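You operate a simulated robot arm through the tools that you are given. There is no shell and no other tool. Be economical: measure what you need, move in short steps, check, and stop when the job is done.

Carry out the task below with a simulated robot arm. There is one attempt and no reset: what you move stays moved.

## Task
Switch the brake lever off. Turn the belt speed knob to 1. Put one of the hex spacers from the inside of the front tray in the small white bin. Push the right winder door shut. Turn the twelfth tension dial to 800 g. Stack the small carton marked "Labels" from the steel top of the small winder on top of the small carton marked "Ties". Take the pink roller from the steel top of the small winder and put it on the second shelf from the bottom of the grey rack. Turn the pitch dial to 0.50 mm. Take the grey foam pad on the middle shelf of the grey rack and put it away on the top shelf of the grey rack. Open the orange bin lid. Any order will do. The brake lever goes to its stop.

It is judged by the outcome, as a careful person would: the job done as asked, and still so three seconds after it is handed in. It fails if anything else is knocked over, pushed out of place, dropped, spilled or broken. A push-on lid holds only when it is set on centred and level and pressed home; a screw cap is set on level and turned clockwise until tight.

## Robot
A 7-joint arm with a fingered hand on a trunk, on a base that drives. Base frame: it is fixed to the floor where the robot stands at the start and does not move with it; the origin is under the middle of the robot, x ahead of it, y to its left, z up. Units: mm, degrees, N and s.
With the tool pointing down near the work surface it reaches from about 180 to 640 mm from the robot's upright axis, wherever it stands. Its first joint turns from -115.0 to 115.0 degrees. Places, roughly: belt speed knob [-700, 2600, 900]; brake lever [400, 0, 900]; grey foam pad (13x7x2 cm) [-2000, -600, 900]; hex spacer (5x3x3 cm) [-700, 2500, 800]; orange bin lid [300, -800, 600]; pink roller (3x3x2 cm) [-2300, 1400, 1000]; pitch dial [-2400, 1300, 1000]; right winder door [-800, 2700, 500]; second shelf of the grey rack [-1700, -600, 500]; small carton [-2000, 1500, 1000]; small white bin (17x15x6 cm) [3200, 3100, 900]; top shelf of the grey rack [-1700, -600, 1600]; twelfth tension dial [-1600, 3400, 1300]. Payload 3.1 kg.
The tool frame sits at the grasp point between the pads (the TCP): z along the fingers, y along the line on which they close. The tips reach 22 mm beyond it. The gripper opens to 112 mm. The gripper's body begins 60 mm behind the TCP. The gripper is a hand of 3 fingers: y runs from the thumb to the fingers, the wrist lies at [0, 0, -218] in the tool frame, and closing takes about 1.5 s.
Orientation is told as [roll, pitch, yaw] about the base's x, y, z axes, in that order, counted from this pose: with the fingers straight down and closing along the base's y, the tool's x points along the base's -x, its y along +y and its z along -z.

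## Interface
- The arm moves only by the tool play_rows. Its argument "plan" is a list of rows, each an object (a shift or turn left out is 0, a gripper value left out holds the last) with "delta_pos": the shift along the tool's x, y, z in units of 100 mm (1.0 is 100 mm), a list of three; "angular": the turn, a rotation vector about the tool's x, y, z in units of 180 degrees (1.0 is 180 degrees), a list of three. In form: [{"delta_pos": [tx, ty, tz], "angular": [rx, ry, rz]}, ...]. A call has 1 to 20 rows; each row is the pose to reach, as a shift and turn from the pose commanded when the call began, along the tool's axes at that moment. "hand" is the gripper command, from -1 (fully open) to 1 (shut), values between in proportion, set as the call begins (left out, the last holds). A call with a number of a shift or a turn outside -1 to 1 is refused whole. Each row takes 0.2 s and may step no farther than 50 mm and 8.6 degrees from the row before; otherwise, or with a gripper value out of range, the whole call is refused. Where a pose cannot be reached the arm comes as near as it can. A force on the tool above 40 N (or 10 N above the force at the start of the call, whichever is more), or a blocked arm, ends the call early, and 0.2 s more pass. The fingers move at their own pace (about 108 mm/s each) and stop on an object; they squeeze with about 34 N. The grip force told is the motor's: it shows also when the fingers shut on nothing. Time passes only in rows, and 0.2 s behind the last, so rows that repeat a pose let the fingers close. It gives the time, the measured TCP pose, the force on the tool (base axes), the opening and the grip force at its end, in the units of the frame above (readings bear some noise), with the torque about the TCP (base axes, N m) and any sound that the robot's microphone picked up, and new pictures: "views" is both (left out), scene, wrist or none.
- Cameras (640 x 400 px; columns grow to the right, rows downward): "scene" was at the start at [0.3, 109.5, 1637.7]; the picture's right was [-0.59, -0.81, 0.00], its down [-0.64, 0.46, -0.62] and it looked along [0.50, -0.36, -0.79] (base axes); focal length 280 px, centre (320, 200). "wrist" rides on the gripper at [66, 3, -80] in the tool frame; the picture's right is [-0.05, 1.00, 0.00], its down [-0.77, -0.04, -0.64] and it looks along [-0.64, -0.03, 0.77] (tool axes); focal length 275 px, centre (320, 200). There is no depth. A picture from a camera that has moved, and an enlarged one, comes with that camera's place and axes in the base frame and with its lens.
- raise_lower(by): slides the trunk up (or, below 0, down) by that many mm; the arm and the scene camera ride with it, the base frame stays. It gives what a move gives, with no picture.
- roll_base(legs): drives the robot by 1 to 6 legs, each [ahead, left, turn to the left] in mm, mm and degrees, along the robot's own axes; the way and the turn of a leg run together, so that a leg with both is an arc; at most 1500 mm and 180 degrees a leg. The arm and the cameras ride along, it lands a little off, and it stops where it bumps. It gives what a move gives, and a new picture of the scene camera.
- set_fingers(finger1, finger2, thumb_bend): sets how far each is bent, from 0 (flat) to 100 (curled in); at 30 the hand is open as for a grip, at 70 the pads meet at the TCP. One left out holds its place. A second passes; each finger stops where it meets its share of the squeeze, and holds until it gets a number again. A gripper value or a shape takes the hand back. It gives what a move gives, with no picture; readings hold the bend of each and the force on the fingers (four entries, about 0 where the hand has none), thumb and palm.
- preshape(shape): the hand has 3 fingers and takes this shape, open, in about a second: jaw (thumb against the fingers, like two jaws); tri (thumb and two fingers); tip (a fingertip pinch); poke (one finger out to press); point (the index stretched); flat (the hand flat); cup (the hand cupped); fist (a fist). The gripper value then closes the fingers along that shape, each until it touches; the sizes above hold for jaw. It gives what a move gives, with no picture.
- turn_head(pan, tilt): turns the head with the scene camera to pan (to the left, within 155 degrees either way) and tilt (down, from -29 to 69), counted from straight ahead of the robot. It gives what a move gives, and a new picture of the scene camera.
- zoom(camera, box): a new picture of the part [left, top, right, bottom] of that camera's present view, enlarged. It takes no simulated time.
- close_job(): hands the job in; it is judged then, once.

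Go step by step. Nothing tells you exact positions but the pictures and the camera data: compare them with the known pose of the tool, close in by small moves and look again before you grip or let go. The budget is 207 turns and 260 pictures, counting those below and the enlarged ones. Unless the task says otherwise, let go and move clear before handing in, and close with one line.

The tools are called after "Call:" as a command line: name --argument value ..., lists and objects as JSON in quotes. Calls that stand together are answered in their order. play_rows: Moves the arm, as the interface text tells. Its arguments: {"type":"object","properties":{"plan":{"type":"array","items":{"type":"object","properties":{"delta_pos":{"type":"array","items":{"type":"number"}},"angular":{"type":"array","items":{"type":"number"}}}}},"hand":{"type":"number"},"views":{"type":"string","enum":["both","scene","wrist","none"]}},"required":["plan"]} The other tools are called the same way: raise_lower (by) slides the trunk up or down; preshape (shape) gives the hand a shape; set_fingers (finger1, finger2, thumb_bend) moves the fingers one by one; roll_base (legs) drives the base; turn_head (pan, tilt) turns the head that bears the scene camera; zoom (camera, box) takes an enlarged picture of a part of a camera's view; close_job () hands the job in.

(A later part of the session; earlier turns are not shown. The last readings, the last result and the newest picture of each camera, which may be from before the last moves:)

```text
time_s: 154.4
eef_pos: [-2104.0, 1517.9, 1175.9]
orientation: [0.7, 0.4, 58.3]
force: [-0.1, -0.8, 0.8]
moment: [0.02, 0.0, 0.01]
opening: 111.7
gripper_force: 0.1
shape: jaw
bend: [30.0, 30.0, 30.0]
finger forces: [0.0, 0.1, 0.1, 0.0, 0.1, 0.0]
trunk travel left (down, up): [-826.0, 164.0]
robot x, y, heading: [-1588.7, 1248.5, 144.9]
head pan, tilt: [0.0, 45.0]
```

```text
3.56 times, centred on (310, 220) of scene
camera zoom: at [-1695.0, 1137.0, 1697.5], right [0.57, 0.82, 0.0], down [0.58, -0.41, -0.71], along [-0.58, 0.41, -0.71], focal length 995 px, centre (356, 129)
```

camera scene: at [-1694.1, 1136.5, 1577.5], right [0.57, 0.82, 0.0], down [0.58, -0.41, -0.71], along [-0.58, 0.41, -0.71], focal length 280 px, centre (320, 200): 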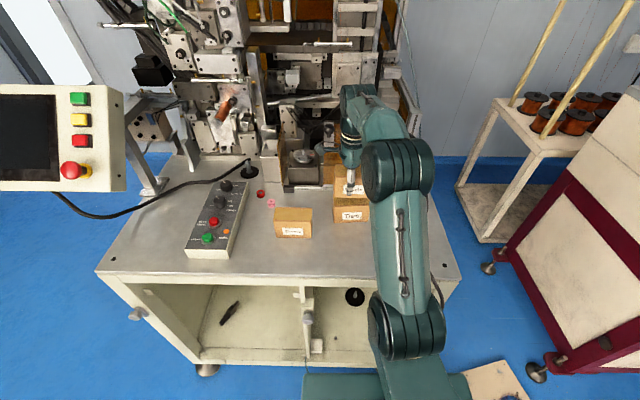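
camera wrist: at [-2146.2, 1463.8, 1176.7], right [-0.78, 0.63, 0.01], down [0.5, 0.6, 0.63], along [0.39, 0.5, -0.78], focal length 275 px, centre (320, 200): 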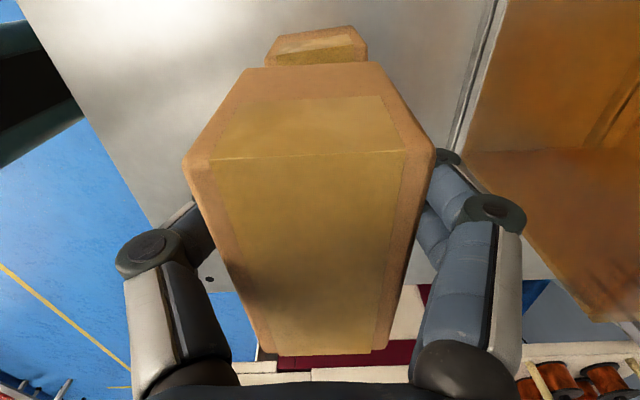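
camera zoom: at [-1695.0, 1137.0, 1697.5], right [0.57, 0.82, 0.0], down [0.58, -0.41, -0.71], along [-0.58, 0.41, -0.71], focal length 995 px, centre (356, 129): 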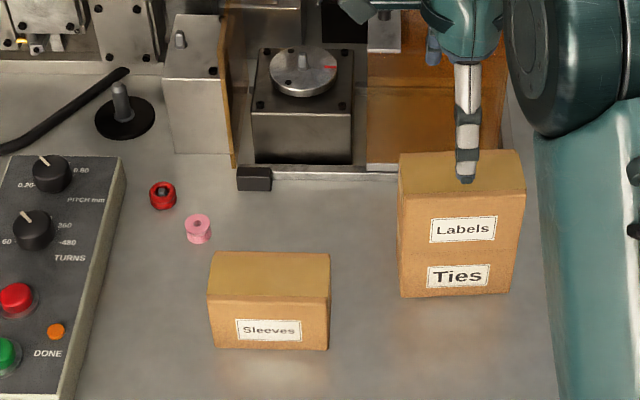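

Stacked neatly. Now the pitch dial: zoom in on it.

Call:
zoom --camera "scene" --box '[200, 200, 270, 250]'

Call:
roll_base --legs '[[0, 300, 0]]'

Call:
zoom --camera "scene" --box '[250, 170, 390, 270]'

```text
8.00 times, centred on (235, 225) of scene
camera zoom: at [-1695.0, 1137.0, 1697.5], right [0.57, 0.82, 0.0], down [0.58, -0.41, -0.71], along [-0.58, 0.41, -0.71], focal length 2238 px, centre (1000, 0)
```

zoom: 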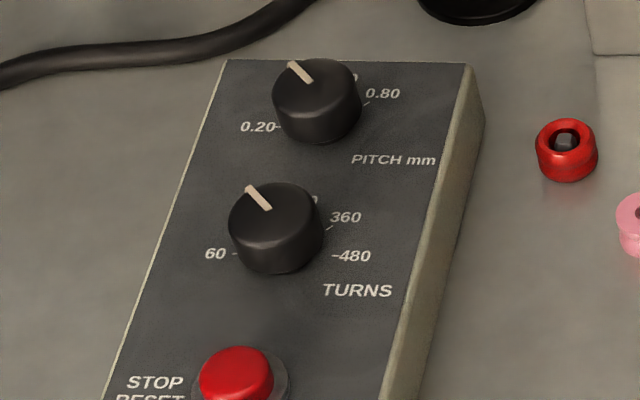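

```text
time_s: 156.4
eef_pos: [-2272.7, 1276.2, 1177.0]
orientation: [0.9, 0.4, 58.2]
force: [-0.8, -0.1, -0.3]
moment: [0.0, 0.04, 0.02]
opening: 111.8
gripper_force: 0.1
shape: jaw
bend: [30.0, 30.0, 30.0]
finger forces: [0.0, 0.0, 0.0, 0.0, 0.0, 0.0]
trunk travel left (down, up): [-826.0, 164.0]
robot x, y, heading: [-1760.5, 1003.9, 144.8]
head pan, tilt: [0.0, 45.0]
camera scene: at [-1863.9, 896.3, 1697.5], right [0.57, 0.82, 0.0], down [0.58, -0.41, -0.71], along [-0.58, 0.41, -0.71], focal length 280 px, centre (320, 200)
```

scene: 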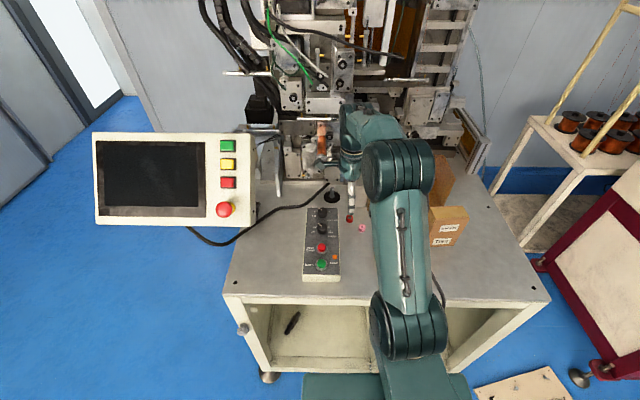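

```text
4.00 times, centred on (320, 220) of scene
camera zoom: at [-1863.9, 896.3, 1697.5], right [0.57, 0.82, 0.0], down [0.58, -0.41, -0.71], along [-0.58, 0.41, -0.71], focal length 1119 px, centre (320, 120)
```

zoom: 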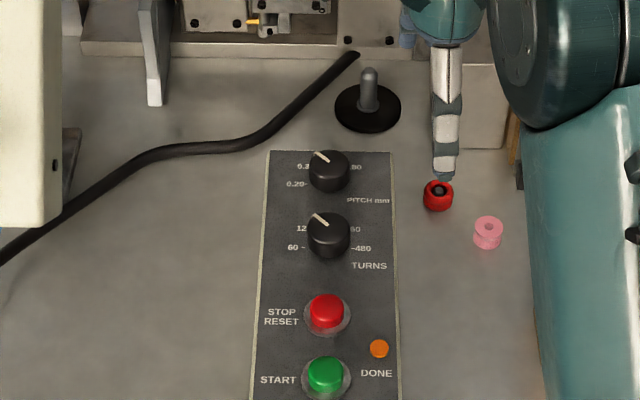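

I'll shift the base left and slightly closer, rotate the hand so it closes mostly sideways across the knob (clear of the TURNS knob), and look from the wrist.

Call:
roll_base --legs '[[40, 100, 0]]'

Call:
play_rows --plan '[{"delta_pos": [-0.1, 0.05, 0], "angular": [0, 0, 0.045]}, {"delta_pos": [-0.2, 0.1, 0], "angular": [0, 0, 0.09]}, {"delta_pos": [-0.3, 0.15, 0], "angular": [0, 0, 0.135]}, {"delta_pos": [-0.4, 0.2, 0], "angular": [0, 0, 0.18]}, {"delta_pos": [-0.47, 0.3, 0], "angular": [0, 0, 0.225]}, {"delta_pos": [-0.47, 0.3, 0], "angular": [0, 0, 0.266]}]' --hand 0.1 --views "both"

```text
time_s: 157.6
eef_pos: [-2361.6, 1220.7, 1177.2]
orientation: [0.9, 0.4, 58.0]
force: [-0.1, -0.3, -0.7]
moment: [0.02, -0.01, 0.02]
opening: 112.0
gripper_force: 0.1
shape: jaw
bend: [30.0, 30.0, 30.0]
finger forces: [0.1, 0.0, 0.0, 0.1, 0.1, 0.0]
trunk travel left (down, up): [-826.0, 164.0]
robot x, y, heading: [-1843.1, 951.3, 144.6]
head pan, tilt: [0.0, 45.0]
camera scene: at [-1955.5, 839.1, 1697.5], right [0.58, 0.82, 0.0], down [0.58, -0.41, -0.71], along [-0.58, 0.41, -0.71], focal length 280 px, centre (320, 200)
```

scene: 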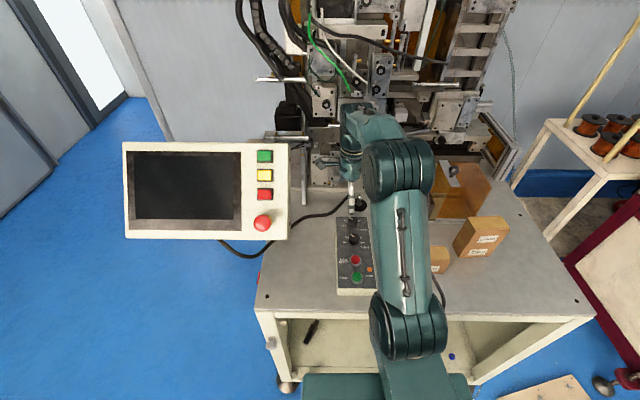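

```text
time_s: 159.0
eef_pos: [-2363.2, 1278.6, 1176.2]
orientation: [0.3, 0.8, 10.0]
force: [0.3, -0.3, -0.9]
moment: [0.01, 0.0, 0.01]
opening: 51.1
gripper_force: 0.0
shape: jaw
bend: [73.0, 73.0, 70.0]
finger forces: [0.0, 0.1, 0.0, 0.1, 0.0, 0.1]
trunk travel left (down, up): [-826.0, 164.0]
robot x, y, heading: [-1852.7, 951.8, 144.6]
head pan, tilt: [0.0, 45.0]
camera scene: at [-1955.0, 839.0, 1697.5], right [0.58, 0.82, 0.0], down [0.58, -0.41, -0.71], along [-0.58, 0.41, -0.71], focal length 280 px, centre (320, 200)
camera wrist: at [-2428.1, 1268.5, 1258.0], right [-0.13, 0.99, 0.0], down [0.78, 0.1, 0.62], along [0.62, 0.08, -0.78], focal length 275 px, centre (320, 200)
```

scene: 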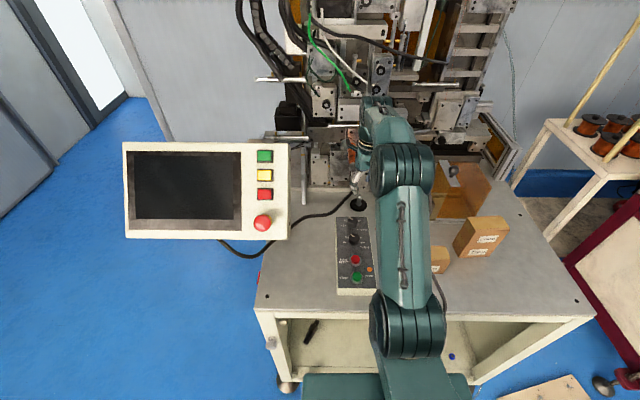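
wrist: 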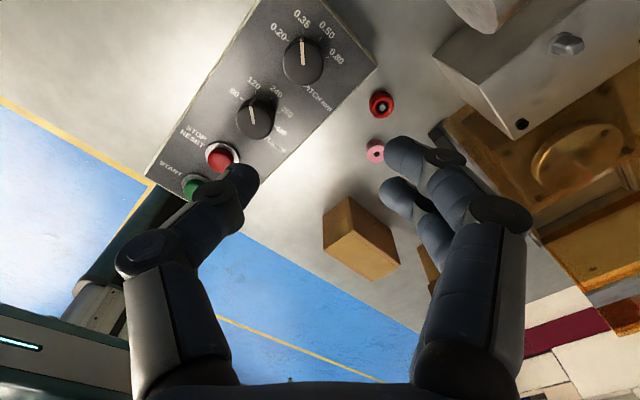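

Call:
zoom --camera "wrist" --box '[240, 0, 380, 100]'

Call:
zoom --camera "scene" --box '[320, 180, 400, 290]'

```text
4.00 times, centred on (310, 50) of wrist
camera zoom: at [-2428.1, 1268.5, 1258.0], right [-0.13, 0.99, 0.0], down [0.78, 0.1, 0.62], along [0.62, 0.08, -0.78], focal length 1101 px, centre (360, 800)
```

zoom: 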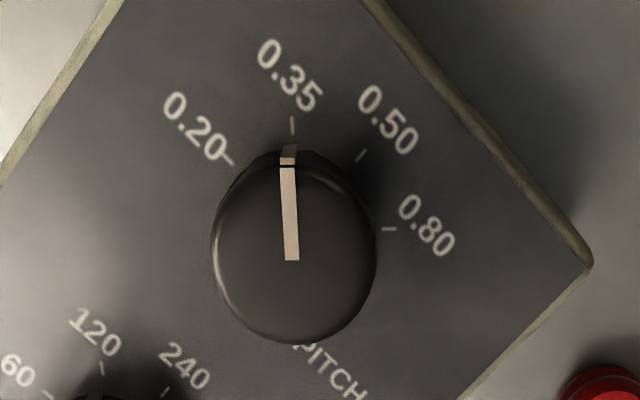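

```text
3.64 times, centred on (360, 235) of scene
camera zoom: at [-1955.0, 839.0, 1697.5], right [0.58, 0.82, 0.0], down [0.58, -0.41, -0.71], along [-0.58, 0.41, -0.71], focal length 1017 px, centre (174, 73)
```

zoom: 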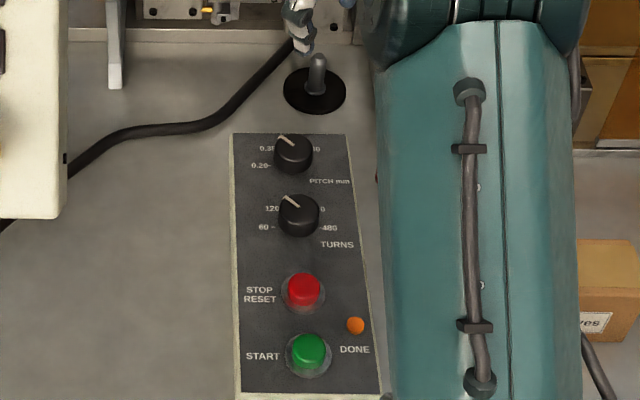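

The ticks are spaced 45.6°, the knob centre is about (-2373,1262), and the pointer is at 0.35. I need a 45.6° clockwise turn. I'll move over the knob and descend.

Call:
play_rows --plan '[{"delta_pos": [0.06, -0.07, 0.3]}, {"delta_pos": [0.137, -0.144, 0.6]}, {"delta_pos": [0.137, -0.144, 0.9]}, {"delta_pos": [0.137, -0.144, 0.9]}]' --hand -0.15 --views "wrist"

Call:
zoom --camera "scene" --box '[320, 170, 400, 260]'

```text
time_s: 160.0
eef_pos: [-2376.8, 1263.5, 1087.8]
orientation: [0.3, 1.0, 10.1]
force: [-0.5, -0.7, -0.3]
moment: [0.03, 0.0, 0.02]
opening: 63.8
gripper_force: 0.0
shape: jaw
bend: [72.0, 72.0, 70.0]
finger forces: [0.1, 0.1, 0.0, 0.1, 0.0, 0.1]
trunk travel left (down, up): [-826.0, 164.0]
robot x, y, heading: [-1847.8, 949.4, 144.8]
head pan, tilt: [0.0, 45.0]
camera wrist: at [-2442.2, 1253.5, 1169.0], right [-0.13, 0.99, 0.01], down [0.78, 0.1, 0.62], along [0.62, 0.08, -0.78], focal length 275 px, centre (320, 200)
```

wrist: 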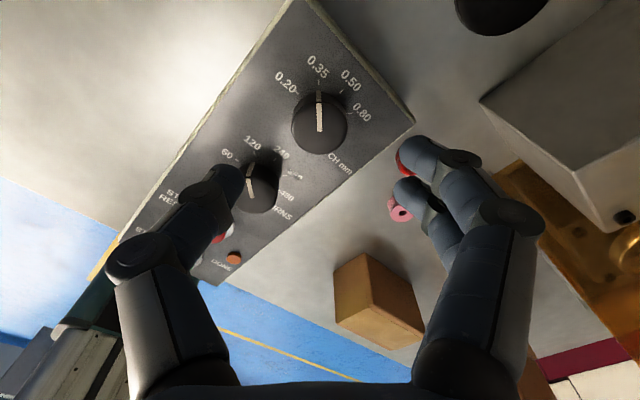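

```text
4.44 times, centred on (360, 215) of scene
camera zoom: at [-1955.0, 838.9, 1697.5], right [0.58, 0.82, 0.0], down [0.58, -0.41, -0.71], along [-0.58, 0.41, -0.71], focal length 1243 px, centre (142, 133)
```

zoom: 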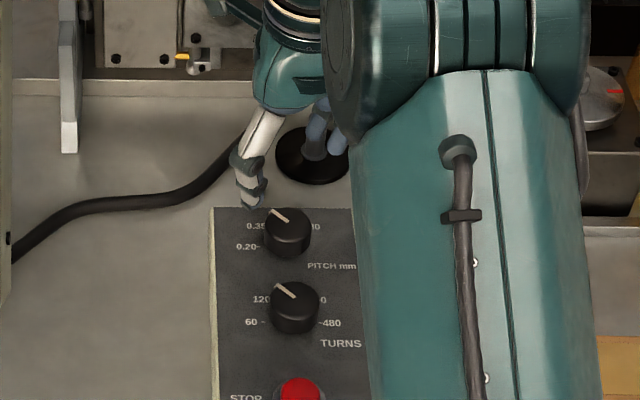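

The panel is at z≈999. I'll narrow the opening a bit so the fingers clear the nearby post, then descend 62 mm.

Call:
play_rows --plan '[{"delta_pos": [0, -0.01, 0.0]}, {"delta_pos": [0, -0.01, 0.25]}, {"delta_pos": [0, -0.01, 0.45]}, {"delta_pos": [0, -0.01, 0.6]}]' --hand 0.13 --views "wrist"

Call:
zoom --camera "scene" --box '[320, 170, 400, 260]'

```text
time_s: 161.0
eef_pos: [-2375.4, 1260.9, 1027.0]
orientation: [0.4, 0.9, 10.0]
force: [0.0, 0.5, 0.1]
moment: [0.01, 0.03, 0.01]
opening: 49.4
gripper_force: 0.0
shape: jaw
bend: [73.0, 73.0, 70.0]
finger forces: [0.1, 0.1, 0.1, 0.1, 0.0, 0.0]
trunk travel left (down, up): [-826.0, 164.0]
robot x, y, heading: [-1850.4, 947.5, 144.7]
head pan, tilt: [0.0, 45.0]
camera wrist: at [-2440.8, 1252.0, 1108.4], right [-0.13, 0.99, 0.0], down [0.78, 0.1, 0.62], along [0.62, 0.08, -0.78], focal length 275 px, centre (320, 200)
```

wrist: 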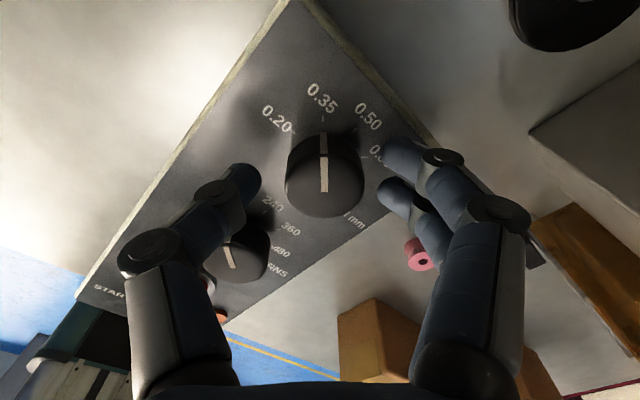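

```text
4.44 times, centred on (360, 215) of scene
camera zoom: at [-1955.6, 839.4, 1697.5], right [0.58, 0.82, 0.0], down [0.58, -0.41, -0.71], along [-0.58, 0.41, -0.71], focal length 1243 px, centre (142, 133)
```

zoom: 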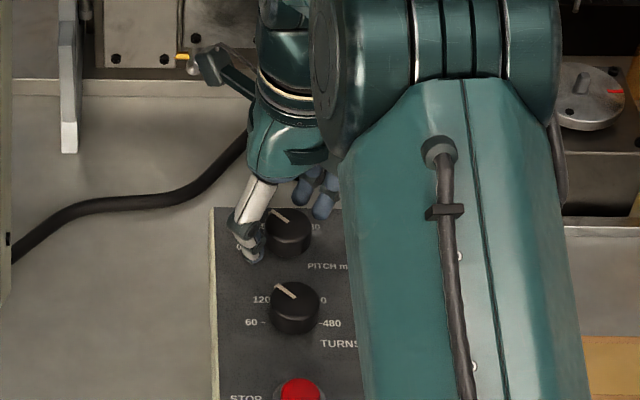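

The panel looks closer to z≈988, so I'll go 12 mm lower and then close.

Call:
play_rows --plan '[{"delta_pos": [0, 0, 0.06]}, {"delta_pos": [0, 0, 0.12]}]' --views "none"

Call:
play_rows --plan '[{}, {}, {}, {}]' --hand 1 --views "wrist"

```text
time_s: 161.6
eef_pos: [-2378.2, 1260.3, 1014.6]
orientation: [0.4, 0.9, 10.0]
force: [0.3, -0.4, 0.2]
moment: [0.0, 0.02, -0.01]
opening: 49.5
gripper_force: 0.0
shape: jaw
bend: [73.0, 73.0, 70.0]
finger forces: [0.1, 0.1, 0.1, 0.0, 0.1, 0.0]
trunk travel left (down, up): [-826.0, 164.0]
robot x, y, heading: [-1847.6, 951.1, 144.7]
head pan, tilt: [0.0, 45.0]
```

```text
time_s: 162.6
eef_pos: [-2378.1, 1260.2, 1013.8]
orientation: [0.3, 0.8, 10.1]
force: [-1.3, -1.2, -3.3]
moment: [-0.12, 0.0, 0.03]
opening: 23.7
gripper_force: 34.4
shape: jaw
bend: [73.0, 73.0, 70.0]
finger forces: [14.0, 16.3, 0.0, 0.0, 31.2, 0.0]
trunk travel left (down, up): [-826.0, 164.0]
robot x, y, heading: [-1850.1, 952.2, 144.7]
head pan, tilt: [0.0, 45.0]
camera wrist: at [-2442.4, 1251.2, 1096.2], right [-0.13, 0.99, 0.0], down [0.77, 0.1, 0.62], along [0.62, 0.08, -0.78], focal length 275 px, centre (320, 200)
```

wrist: 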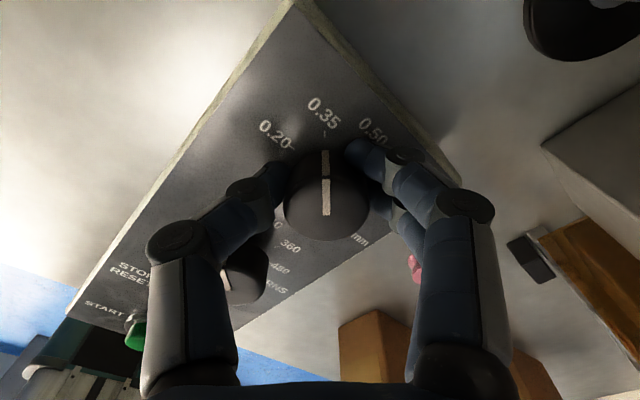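

Gripped (24 mm). Turning clockwise 45.6°.

Call:
play_rows --plan '[{"angular": [0, 0, 0.036]}, {"angular": [0, 0, 0.072]}, {"angular": [0, 0, 0.108]}, {"angular": [0, 0, 0.144]}, {"angular": [0, 0, 0.18]}, {"angular": [0, 0, 0.216]}, {"angular": [0, 0, 0.2533]}, {"angular": [0, 0, 0.2533]}]' --views "wrist"

Call:
zoom --camera "wrist" --box '[220, 60, 420, 260]'

```text
time_s: 164.4
eef_pos: [-2379.4, 1263.0, 1013.0]
orientation: [-0.5, 0.7, -35.6]
force: [-9.7, 12.5, -3.3]
moment: [0.09, 0.19, 0.05]
opening: 23.1
gripper_force: 34.2
shape: jaw
bend: [73.0, 73.0, 71.0]
finger forces: [16.7, 14.5, 0.0, 0.0, 29.7, 0.0]
trunk travel left (down, up): [-826.0, 164.0]
robot x, y, heading: [-1847.8, 949.7, 144.7]
head pan, tilt: [0.0, 45.0]
camera wrist: at [-2429.8, 1303.7, 1094.3], right [0.62, 0.78, -0.01], down [0.62, -0.48, 0.63], along [0.49, -0.39, -0.78], focal length 275 px, centre (320, 200)
```

wrist: 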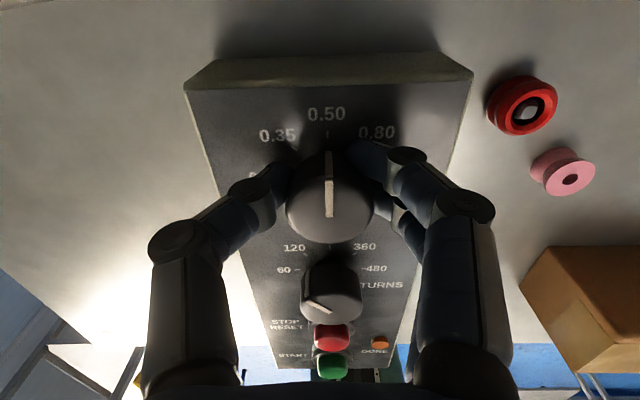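

```text
2.00 times, centred on (320, 160) of wrist
camera zoom: at [-2429.8, 1303.7, 1094.3], right [0.62, 0.78, -0.01], down [0.62, -0.48, 0.63], along [0.49, -0.39, -0.78], focal length 551 px, centre (320, 280)
```

zoom: 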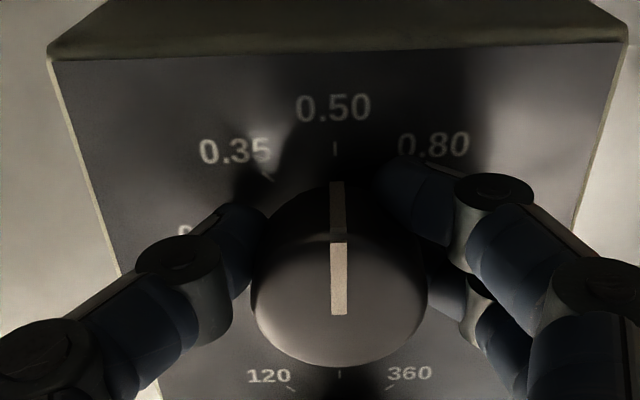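

The pointer reads 0.50. I'll release slightly, rise, and check the dials.

Call:
play_rows --plan '[{}, {}, {}]' --hand 0.13 --views "none"

Call:
play_rows --plan '[{"delta_pos": [0, 0, -0.4]}, {"delta_pos": [0, 0, -0.8]}, {"delta_pos": [0, 0, -1]}]' --views "wrist"

Call:
zoom --camera "wrist" --box '[220, 40, 400, 260]'

Call:
zoom --camera "scene" --box '[320, 180, 400, 290]'

```text
time_s: 165.2
eef_pos: [-2377.6, 1260.9, 1015.0]
orientation: [-0.4, 0.6, -35.5]
force: [-0.2, 0.7, -0.1]
moment: [0.0, 0.0, -0.01]
opening: 48.2
gripper_force: 0.0
shape: jaw
bend: [73.0, 73.0, 70.0]
finger forces: [0.0, 0.0, 0.0, 0.0, 0.1, 0.1]
trunk travel left (down, up): [-826.0, 164.0]
robot x, y, heading: [-1843.9, 948.3, 144.4]
head pan, tilt: [0.0, 45.0]
```

```text
time_s: 166.0
eef_pos: [-2375.0, 1259.1, 1116.4]
orientation: [-0.4, 0.8, -35.5]
force: [-0.1, -0.5, 1.0]
moment: [0.03, 0.04, 0.01]
opening: 48.2
gripper_force: 0.0
shape: jaw
bend: [73.0, 73.0, 70.0]
finger forces: [0.0, 0.1, 0.0, 0.0, 0.1, 0.1]
trunk travel left (down, up): [-826.0, 164.0]
robot x, y, heading: [-1847.2, 949.5, 144.8]
head pan, tilt: [0.0, 45.0]
camera wrist: at [-2425.7, 1300.0, 1198.0], right [0.62, 0.79, -0.01], down [0.62, -0.48, 0.63], along [0.49, -0.39, -0.78], focal length 275 px, centre (320, 200)
```

wrist: 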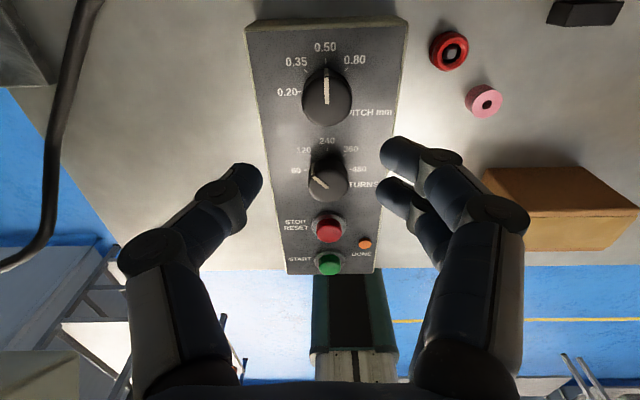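

```text
1.82 times, centred on (310, 150) of wrist
camera zoom: at [-2425.7, 1300.0, 1198.0], right [0.62, 0.79, -0.01], down [0.62, -0.48, 0.63], along [0.49, -0.39, -0.78], focal length 500 px, centre (338, 291)
```

zoom: 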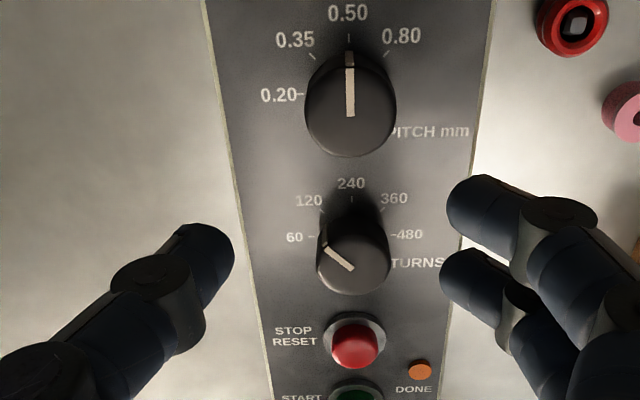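

```text
3.64 times, centred on (360, 235) of scene
camera zoom: at [-1955.2, 839.2, 1697.5], right [0.58, 0.82, 0.0], down [0.58, -0.41, -0.71], along [-0.58, 0.41, -0.71], focal length 1017 px, centre (174, 73)
```

zoom: 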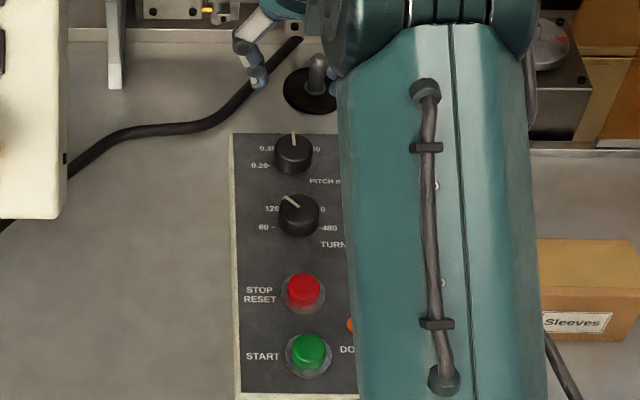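

Pitch is 0.50 and TURNS is unchanged. Next the pink roller at about (-2276,1360), between the red roller and Sleeves. I'll move over it, with the hand turned 20° to clear both.

Call:
roll_base --legs '[[-20, -140, 0]]'

Call:
play_rows --plan '[{"angular": [0, 0, -0.037]}, {"angular": [0, 0, -0.074]}, {"angular": [0, 0, -0.111]}, {"delta_pos": [0, 0, 0.3], "angular": [0, 0, -0.111]}, {"delta_pos": [0, 0, 0.3], "angular": [0, 0, -0.111]}]' --hand -0.1 --views "wrist"

Call:
zoom --camera "scene" --box '[260, 160, 420, 270]'

```text
time_s: 167.3
eef_pos: [-2278.9, 1362.2, 1116.9]
orientation: [-0.4, 0.8, -35.4]
force: [-0.7, 0.2, 0.7]
moment: [0.0, -0.03, 0.0]
opening: 48.2
gripper_force: 0.2
shape: jaw
bend: [73.0, 73.0, 70.0]
finger forces: [0.1, 0.0, 0.0, 0.0, 0.0, 0.0]
trunk travel left (down, up): [-826.0, 164.0]
robot x, y, heading: [-1751.3, 1055.2, 145.0]
head pan, tilt: [0.0, 45.0]
camera scene: at [-1858.1, 941.5, 1697.5], right [0.57, 0.82, 0.0], down [0.58, -0.41, -0.71], along [-0.58, 0.41, -0.71], focal length 280 px, centre (320, 200)
```

scene: 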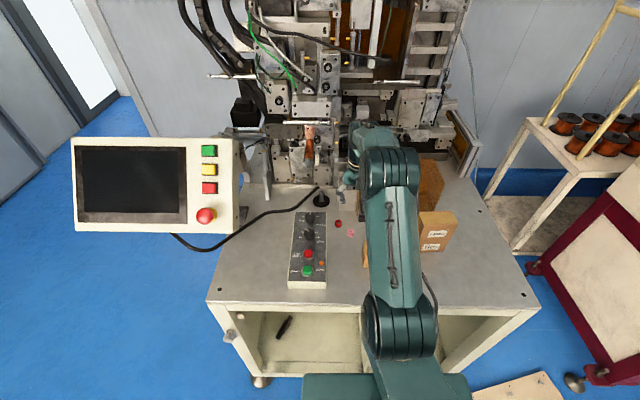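

```text
time_s: 168.5
eef_pos: [-2278.3, 1358.5, 1083.2]
orientation: [-0.1, 1.1, -15.4]
force: [-1.1, -0.5, -1.2]
moment: [0.0, 0.0, 0.01]
opening: 61.0
gripper_force: 0.0
shape: jaw
bend: [72.0, 72.0, 70.0]
finger forces: [0.0, 0.0, 0.0, 0.1, 0.1, 0.1]
trunk travel left (down, up): [-826.0, 164.0]
robot x, y, heading: [-1752.6, 1054.5, 144.9]
head pan, tilt: [0.0, 45.0]
camera wrist: at [-2340.6, 1378.5, 1166.8], right [0.31, 0.95, 0.0], down [0.74, -0.24, 0.62], along [0.59, -0.19, -0.78], focal length 275 px, centre (320, 200)
```

wrist: 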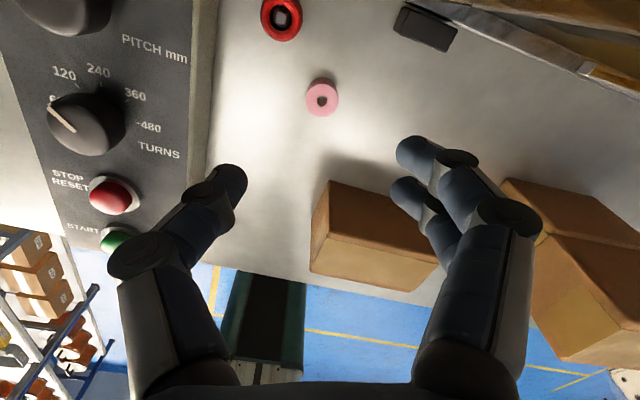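

```text
3.64 times, centred on (340, 215) of scene
camera zoom: at [-1857.3, 941.6, 1697.6], right [0.57, 0.82, 0.0], down [0.58, -0.41, -0.71], along [-0.58, 0.41, -0.71], focal length 1017 px, centre (247, 146)
```

zoom: 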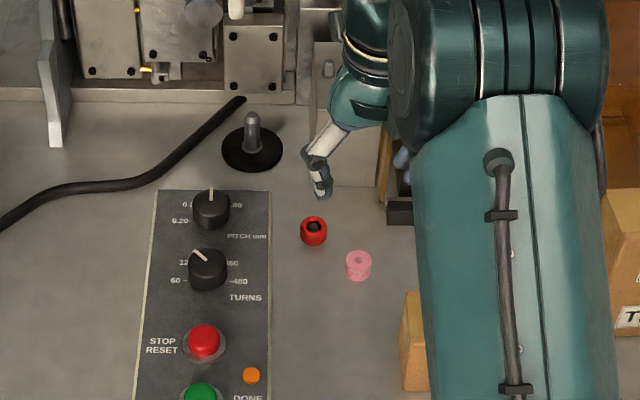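

The TCP is centred on the pink roller, with clear space to both neighbours. Descending.

Call:
play_rows --plan '[{"delta_pos": [0, 0, 0.4]}, {"delta_pos": [0, 0, 0.8]}]' --views "none"

Call:
play_rows --plan '[{"delta_pos": [0, 0, 0.15]}, {"delta_pos": [0, 0, 0.3]}]' --views "wrist"

```text
time_s: 169.1
eef_pos: [-2281.5, 1359.5, 1005.4]
orientation: [0.0, 0.8, -15.3]
force: [0.2, -0.2, -1.0]
moment: [0.03, 0.02, -0.03]
opening: 60.9
gripper_force: 0.0
shape: jaw
bend: [72.0, 72.0, 70.0]
finger forces: [0.1, 0.1, 0.0, 0.1, 0.1, 0.0]
trunk travel left (down, up): [-826.0, 164.0]
robot x, y, heading: [-1754.4, 1050.4, 145.0]
head pan, tilt: [0.0, 45.0]
```

```text
time_s: 169.7
eef_pos: [-2281.3, 1359.6, 974.9]
orientation: [-0.1, 1.0, -15.3]
force: [0.0, 0.3, -0.8]
moment: [-0.03, -0.01, -0.03]
opening: 60.8
gripper_force: 0.1
shape: jaw
bend: [72.0, 72.0, 70.0]
finger forces: [0.0, 0.1, 0.0, 0.1, 0.0, 0.0]
trunk travel left (down, up): [-826.0, 164.0]
robot x, y, heading: [-1755.0, 1052.9, 145.0]
head pan, tilt: [0.0, 45.0]
camera wrist: at [-2343.4, 1379.0, 1057.0], right [0.31, 0.95, 0.0], down [0.74, -0.24, 0.62], along [0.59, -0.19, -0.78], focal length 275 px, centre (320, 200)
```

wrist: 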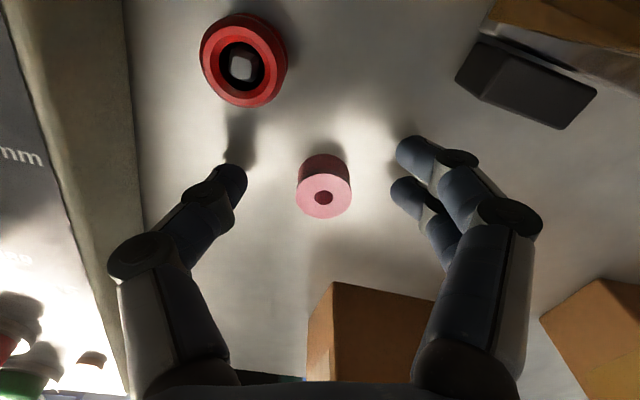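

Call:
play_rows --plan '[{"delta_pos": [-0.03, 0, 0.03]}, {"delta_pos": [-0.03, 0, 0.03]}]' --views "none"

Call:
play_rows --plan '[{}, {}, {}, {}, {}, {}]' --hand 1 --views "none"

Call:
raise_lower --by 100

Call:
zoom --camera "wrist" --box '[0, 0, 640, 400]'

```text
time_s: 170.3
eef_pos: [-2277.9, 1359.5, 972.7]
orientation: [-0.1, 0.9, -15.3]
force: [0.0, -0.1, 3.5]
moment: [0.06, -0.06, 0.02]
opening: 60.7
gripper_force: 0.2
shape: jaw
bend: [72.0, 72.0, 70.0]
finger forces: [0.0, 2.1, 0.1, 0.1, 0.0, 0.0]
trunk travel left (down, up): [-826.0, 164.0]
robot x, y, heading: [-1756.3, 1053.3, 144.8]
head pan, tilt: [0.0, 45.0]
```

```text
time_s: 171.7
eef_pos: [-2277.6, 1357.8, 973.0]
orientation: [0.0, 0.9, -15.3]
force: [-0.2, -1.0, 1.7]
moment: [0.02, -0.02, 0.0]
opening: 0.8
gripper_force: 34.1
shape: jaw
bend: [68.0, 73.0, 66.0]
finger forces: [0.0, 18.9, 0.0, 0.1, 25.3, 0.0]
trunk travel left (down, up): [-826.0, 164.0]
robot x, y, heading: [-1749.8, 1052.5, 145.1]
head pan, tilt: [0.0, 45.0]
```

```text
time_s: 173.1
eef_pos: [-2277.6, 1359.5, 1073.1]
orientation: [-0.2, 0.9, -15.3]
force: [0.2, -0.5, -0.7]
moment: [-0.01, 0.04, -0.01]
opening: 1.0
gripper_force: 34.2
shape: jaw
bend: [68.0, 73.0, 66.0]
finger forces: [0.1, 17.0, 0.0, 0.0, 24.8, 0.0]
trunk travel left (down, up): [-926.0, 64.0]
robot x, y, heading: [-1748.6, 1055.5, 145.1]
head pan, tilt: [0.0, 45.0]
```

```text
1.00 times, centred on (320, 200) of wrist (not enlarged: the box is as wide or as high as the picture)
camera zoom: at [-2340.2, 1379.2, 1154.0], right [0.31, 0.95, 0.0], down [0.74, -0.24, 0.62], along [0.59, -0.19, -0.78], focal length 275 px, centre (320, 200)
```

zoom: 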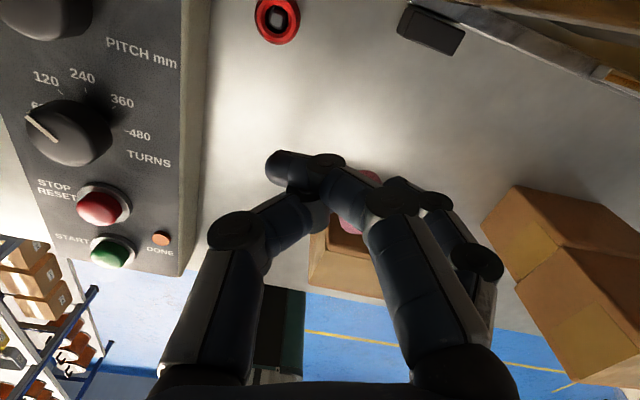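

The roller came up, but held oddly—only one finger and the thumb bear on it. Let me look closer.

Call:
zoom --camera "wrist" --box '[240, 130, 440, 270]'

Call:
zoom --camera "scene" --box '[290, 140, 400, 230]'

```text
2.86 times, centred on (340, 200) of wrist
camera zoom: at [-2340.2, 1379.2, 1154.0], right [0.31, 0.95, 0.0], down [0.74, -0.24, 0.62], along [0.59, -0.19, -0.78], focal length 786 px, centre (263, 200)
```

zoom: 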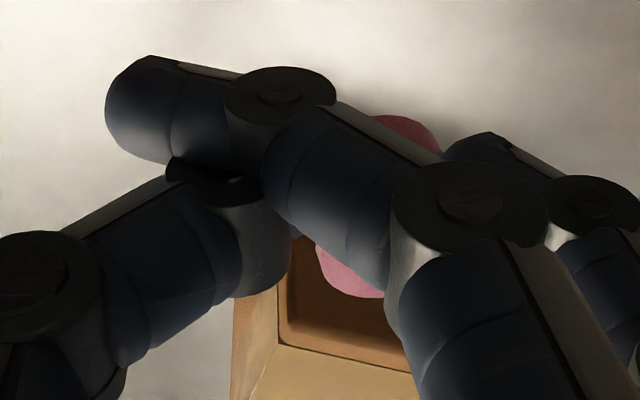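

```text
4.44 times, centred on (345, 185) of scene
camera zoom: at [-1858.3, 941.7, 1797.5], right [0.57, 0.82, 0.0], down [0.58, -0.41, -0.71], along [-0.58, 0.41, -0.71], focal length 1243 px, centre (209, 267)
```

zoom: 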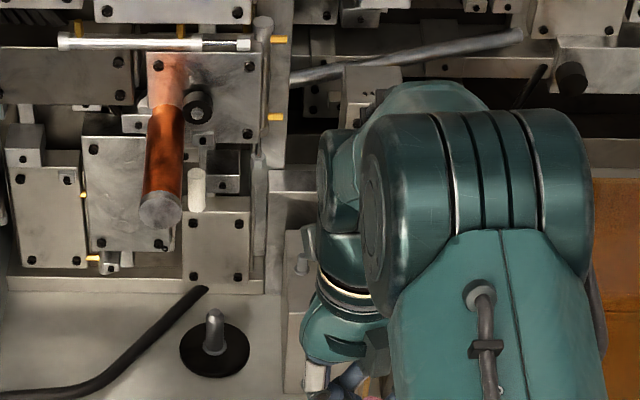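

The two fingers straddled the small round roller. I'll set it back down and re-grip with a fingertip pinch.

Call:
raise_lower --by -98

Call:
play_rows --plan '[{}, {}, {}, {}]' --hand 0.3 --views "wrist"

```text
time_s: 174.4
eef_pos: [-2278.1, 1360.1, 974.3]
orientation: [-0.1, 0.9, -15.3]
force: [-0.9, -0.8, -0.1]
moment: [-0.02, -0.01, 0.0]
opening: 0.9
gripper_force: 34.2
shape: jaw
bend: [68.0, 73.0, 66.0]
finger forces: [0.1, 16.7, 0.1, 0.1, 24.7, 0.0]
trunk travel left (down, up): [-828.0, 162.0]
robot x, y, heading: [-1749.4, 1054.9, 145.0]
head pan, tilt: [0.0, 45.0]
```

```text
time_s: 175.4
eef_pos: [-2277.5, 1360.2, 973.9]
orientation: [-0.2, 0.8, -15.3]
force: [0.5, -0.1, -0.2]
moment: [-0.02, 0.01, -0.01]
opening: 38.6
gripper_force: 0.0
shape: jaw
bend: [73.0, 74.0, 70.0]
finger forces: [0.0, 0.1, 0.0, 0.0, 0.0, 0.1]
trunk travel left (down, up): [-828.0, 162.0]
robot x, y, heading: [-1752.9, 1051.2, 145.0]
head pan, tilt: [0.0, 45.0]
camera wrist: at [-2340.0, 1379.2, 1056.2], right [0.31, 0.95, 0.0], down [0.74, -0.24, 0.62], along [0.59, -0.19, -0.78], focal length 275 px, centre (320, 200)
```

wrist: 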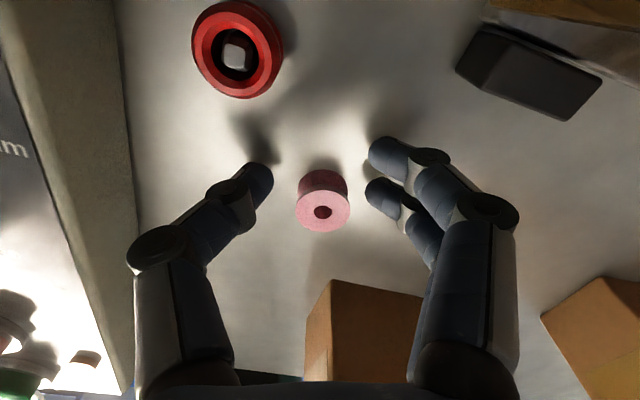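

It stands upright in its place. I'll rise, change to the "tip" pinch, and see where the fingertips meet.

Call:
raise_lower --by 90

Call:
preshape --shape "tip"

Call:
zoom --camera "wrist" --box '[0, 0, 640, 400]'

Call:
play_rows --plan '[{}, {}, {}, {}, {}, {}, {}]' --hand 1 --views "wrist"

```text
time_s: 176.6
eef_pos: [-2278.2, 1359.1, 1064.3]
orientation: [0.0, 0.9, -15.3]
force: [-0.1, 0.6, -0.6]
moment: [-0.01, 0.0, 0.02]
opening: 38.8
gripper_force: 0.1
shape: jaw
bend: [73.0, 74.0, 70.0]
finger forces: [0.0, 0.1, 0.0, 0.0, 0.1, 0.1]
trunk travel left (down, up): [-918.0, 72.0]
robot x, y, heading: [-1750.0, 1057.9, 144.7]
head pan, tilt: [0.0, 45.0]
```

```text
time_s: 177.5
eef_pos: [-2278.8, 1359.4, 1064.6]
orientation: [0.0, 0.9, -15.3]
force: [0.7, -0.2, 0.5]
moment: [0.01, 0.0, 0.01]
opening: 112.0
gripper_force: 0.0
shape: tip
bend: [30.0, 30.0, 30.0]
finger forces: [0.0, 0.1, 0.0, 0.0, 0.1, 0.0]
trunk travel left (down, up): [-918.0, 72.0]
robot x, y, heading: [-1750.0, 1053.0, 145.0]
head pan, tilt: [0.0, 45.0]
```

```text
1.00 times, centred on (320, 200) of wrist (not enlarged: the box is as wide or as high as the picture)
camera zoom: at [-2340.0, 1379.2, 1146.2], right [0.31, 0.95, 0.0], down [0.74, -0.24, 0.62], along [0.59, -0.19, -0.78], focal length 275 px, centre (320, 200)
```

zoom: 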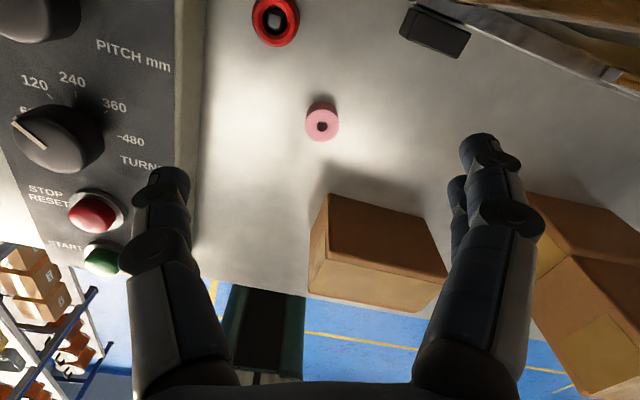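

```text
time_s: 179.1
eef_pos: [-2277.4, 1360.0, 1065.7]
orientation: [-0.1, 0.9, -15.2]
force: [-0.2, 0.8, -1.3]
moment: [0.01, -0.04, 0.02]
opening: 0.1
gripper_force: 33.8
shape: tip
bend: [69.0, 69.0, 78.0]
finger forces: [0.0, 0.1, 0.0, 0.0, 0.0, 0.0]
trunk travel left (down, up): [-918.0, 72.0]
robot x, y, heading: [-1753.2, 1054.7, 145.0]
head pan, tilt: [0.0, 45.0]
camera wrist: at [-2340.0, 1379.2, 1146.2], right [0.31, 0.95, 0.0], down [0.74, -0.24, 0.62], along [0.59, -0.19, -0.78], focal length 275 px, centre (320, 200)
```

wrist: 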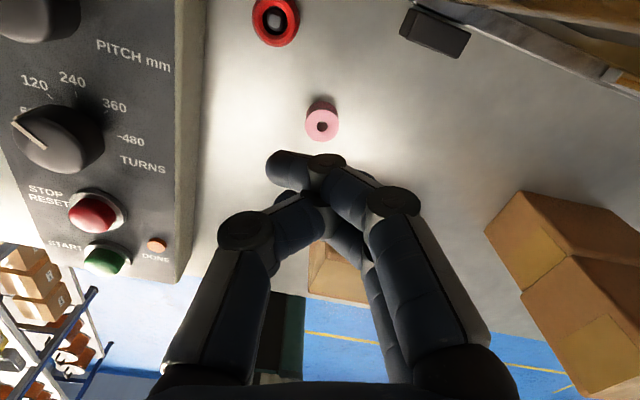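

"tip" closes the same way. The thumb plus the rear finger can hold the roller well when it's ~6 mm off centre, so I'll keep finger 1 out of it: descend with a half-open jaw, then close only finger 2 and the thumb.

Call:
preshape --shape "jaw"

Call:
play_rows --plan '[{"delta_pos": [-0.04, 0, 0.3]}, {"delta_pos": [-0.04, 0, 0.6]}, {"delta_pos": [-0.04, 0, 0.89]}, {"delta_pos": [-0.04, 0, 0.89]}]' --hand -0.1 --views "wrist"

Call:
set_fingers --finger2 78 --thumb_bend 76

Call:
zoom --camera "wrist" --box '[160, 80, 480, 280]'

```text
time_s: 180.0
eef_pos: [-2278.7, 1359.5, 1064.2]
orientation: [-0.2, 0.9, -15.3]
force: [0.9, 0.9, -0.8]
moment: [-0.02, -0.01, 0.0]
opening: 112.2
gripper_force: 0.0
shape: jaw
bend: [30.0, 30.0, 30.0]
finger forces: [0.1, 0.1, 0.0, 0.0, 0.1, 0.0]
trunk travel left (down, up): [-918.0, 72.0]
robot x, y, heading: [-1751.8, 1051.6, 144.9]
head pan, tilt: [0.0, 45.0]
```

```text
time_s: 181.0
eef_pos: [-2276.0, 1359.0, 974.1]
orientation: [-0.1, 1.0, -15.2]
force: [-0.5, 0.3, 0.3]
moment: [0.02, 0.02, -0.01]
opening: 62.3
gripper_force: 0.0
shape: jaw
bend: [72.0, 72.0, 70.0]
finger forces: [0.1, 0.0, 0.0, 0.1, 0.0, 0.0]
trunk travel left (down, up): [-918.0, 72.0]
robot x, y, heading: [-1748.7, 1055.3, 145.0]
head pan, tilt: [0.0, 45.0]
camera wrist: at [-2338.5, 1378.7, 1055.7], right [0.31, 0.95, 0.0], down [0.74, -0.24, 0.62], along [0.59, -0.19, -0.78], focal length 275 px, centre (320, 200)
```

wrist: 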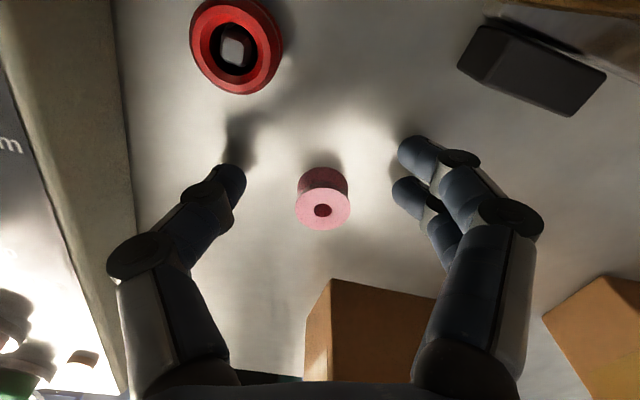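

```text
time_s: 182.0
eef_pos: [-2277.1, 1359.1, 973.9]
orientation: [-0.1, 0.8, -15.2]
force: [-0.2, 0.1, 0.0]
moment: [-0.04, 0.03, 0.03]
opening: 27.8
gripper_force: 0.1
shape: fingers
bend: [72.0, 77.0, 74.0]
finger forces: [0.0, 0.0, 0.0, 0.0, 0.0, 0.0]
trunk travel left (down, up): [-918.0, 72.0]
robot x, y, heading: [-1751.6, 1056.0, 144.9]
head pan, tilt: [0.0, 45.0]
```

```text
2.00 times, centred on (320, 180) of wrist
camera zoom: at [-2338.5, 1378.8, 1055.7], right [0.31, 0.95, 0.0], down [0.74, -0.24, 0.62], along [0.59, -0.19, -0.78], focal length 551 px, centre (320, 240)
```

zoom: 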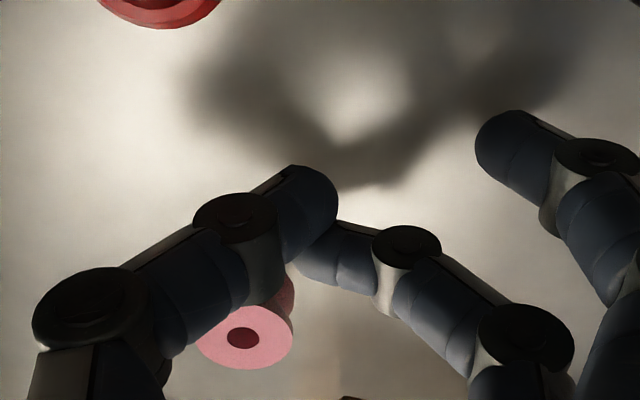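

The fingers curled past it and nudged the roller (still upright). I'll reopen and look.

Call:
play_rows --plan '[{}, {}, {}, {}, {}]' --hand -0.3 --views "wrist"

```text
time_s: 183.2
eef_pos: [-2275.7, 1360.3, 974.8]
orientation: [-0.1, 0.9, -15.3]
force: [-0.2, -0.4, -0.6]
moment: [0.0, -0.04, -0.03]
opening: 72.5
gripper_force: 0.2
shape: jaw
bend: [70.0, 70.0, 67.0]
finger forces: [0.0, 0.1, 0.0, 0.0, 0.1, 0.0]
trunk travel left (down, up): [-918.0, 72.0]
robot x, y, heading: [-1754.2, 1054.3, 144.8]
head pan, tilt: [0.0, 45.0]
camera wrist: at [-2338.5, 1378.9, 1055.7], right [0.31, 0.95, 0.0], down [0.74, -0.24, 0.62], along [0.59, -0.19, -0.78], focal length 275 px, centre (320, 200)
```

wrist: 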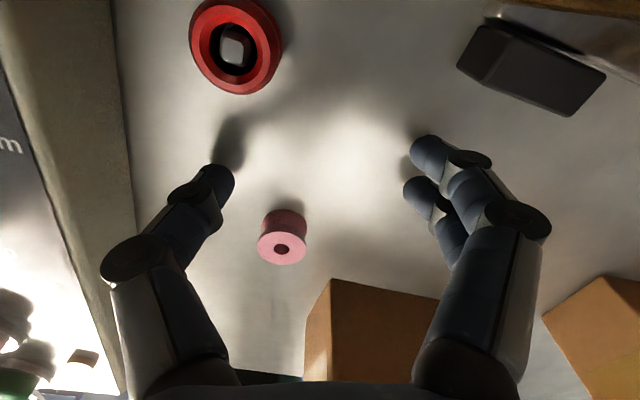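

The roller now stands at about (-2252,1332), just left of Sleeves' back corner. I'll rise, turn the hand to close along the depth direction, and come over it with a 6 mm offset so thumb and rear finger grip it.

Call:
play_rows --plan '[{"delta_pos": [0, 0, -0.4]}, {"delta_pos": [0, 0, -0.8]}, {"delta_pos": [-0.14, -0.13, -0.8], "angular": [0, 0, -0.045]}, {"delta_pos": [-0.278, -0.266, -0.8], "angular": [0, 0, -0.09]}, {"delta_pos": [-0.278, -0.266, -0.8], "angular": [0, 0, -0.135]}, {"delta_pos": [-0.278, -0.266, -0.8], "angular": [0, 0, -0.18]}, {"delta_pos": [-0.278, -0.266, -0.8], "angular": [0, 0, -0.225]}, {"delta_pos": [-0.278, -0.266, -0.8], "angular": [0, 0, -0.27]}, {"delta_pos": [-0.278, -0.266, -0.8], "angular": [0, 0, -0.315]}, {"delta_pos": [-0.278, -0.266, -0.8], "angular": [0, 0, -0.36]}, {"delta_pos": [-0.278, -0.266, -0.8], "angular": [0, 0, -0.386]}, {"delta_pos": [-0.278, -0.266, -0.8], "angular": [0, 0, -0.386]}]' --hand 0.1 --views "wrist"

Call:
zoom --camera "scene" --box '[280, 170, 420, 270]'

```text
time_s: 185.8
eef_pos: [-2252.9, 1324.5, 1053.6]
orientation: [0.7, 0.5, 54.4]
force: [-0.6, -0.7, 0.2]
moment: [-0.03, -0.01, -0.04]
opening: 50.8
gripper_force: 0.1
shape: jaw
bend: [73.0, 73.0, 70.0]
finger forces: [0.0, 0.0, 0.0, 0.0, 0.0, 0.0]
trunk travel left (down, up): [-918.0, 72.0]
robot x, y, heading: [-1751.8, 1056.1, 145.2]
head pan, tilt: [0.0, 45.0]
camera wrist: at [-2294.3, 1273.1, 1134.8], right [-0.78, 0.62, 0.01], down [0.49, 0.6, 0.63], along [0.38, 0.5, -0.78], focal length 275 px, centre (320, 200)
```

wrist: 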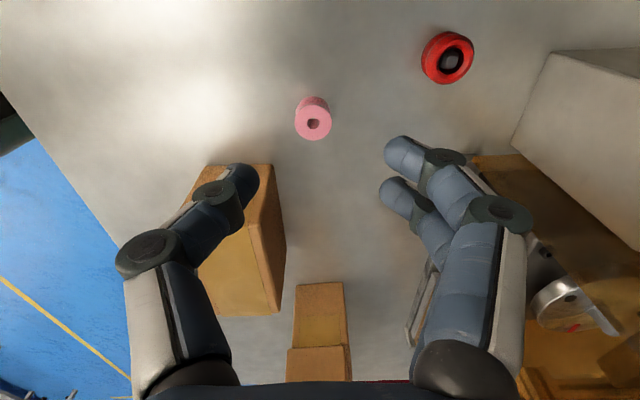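

```text
4.00 times, centred on (350, 220) of scene
camera zoom: at [-1858.0, 941.5, 1789.5], right [0.57, 0.82, 0.0], down [0.58, -0.41, -0.71], along [-0.58, 0.41, -0.71], focal length 1119 px, centre (200, 120)
```

zoom: 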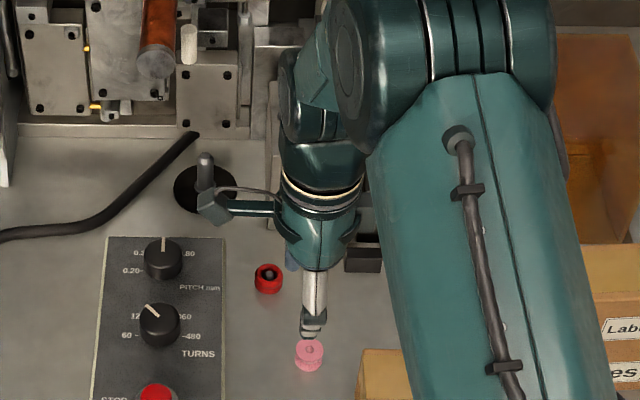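

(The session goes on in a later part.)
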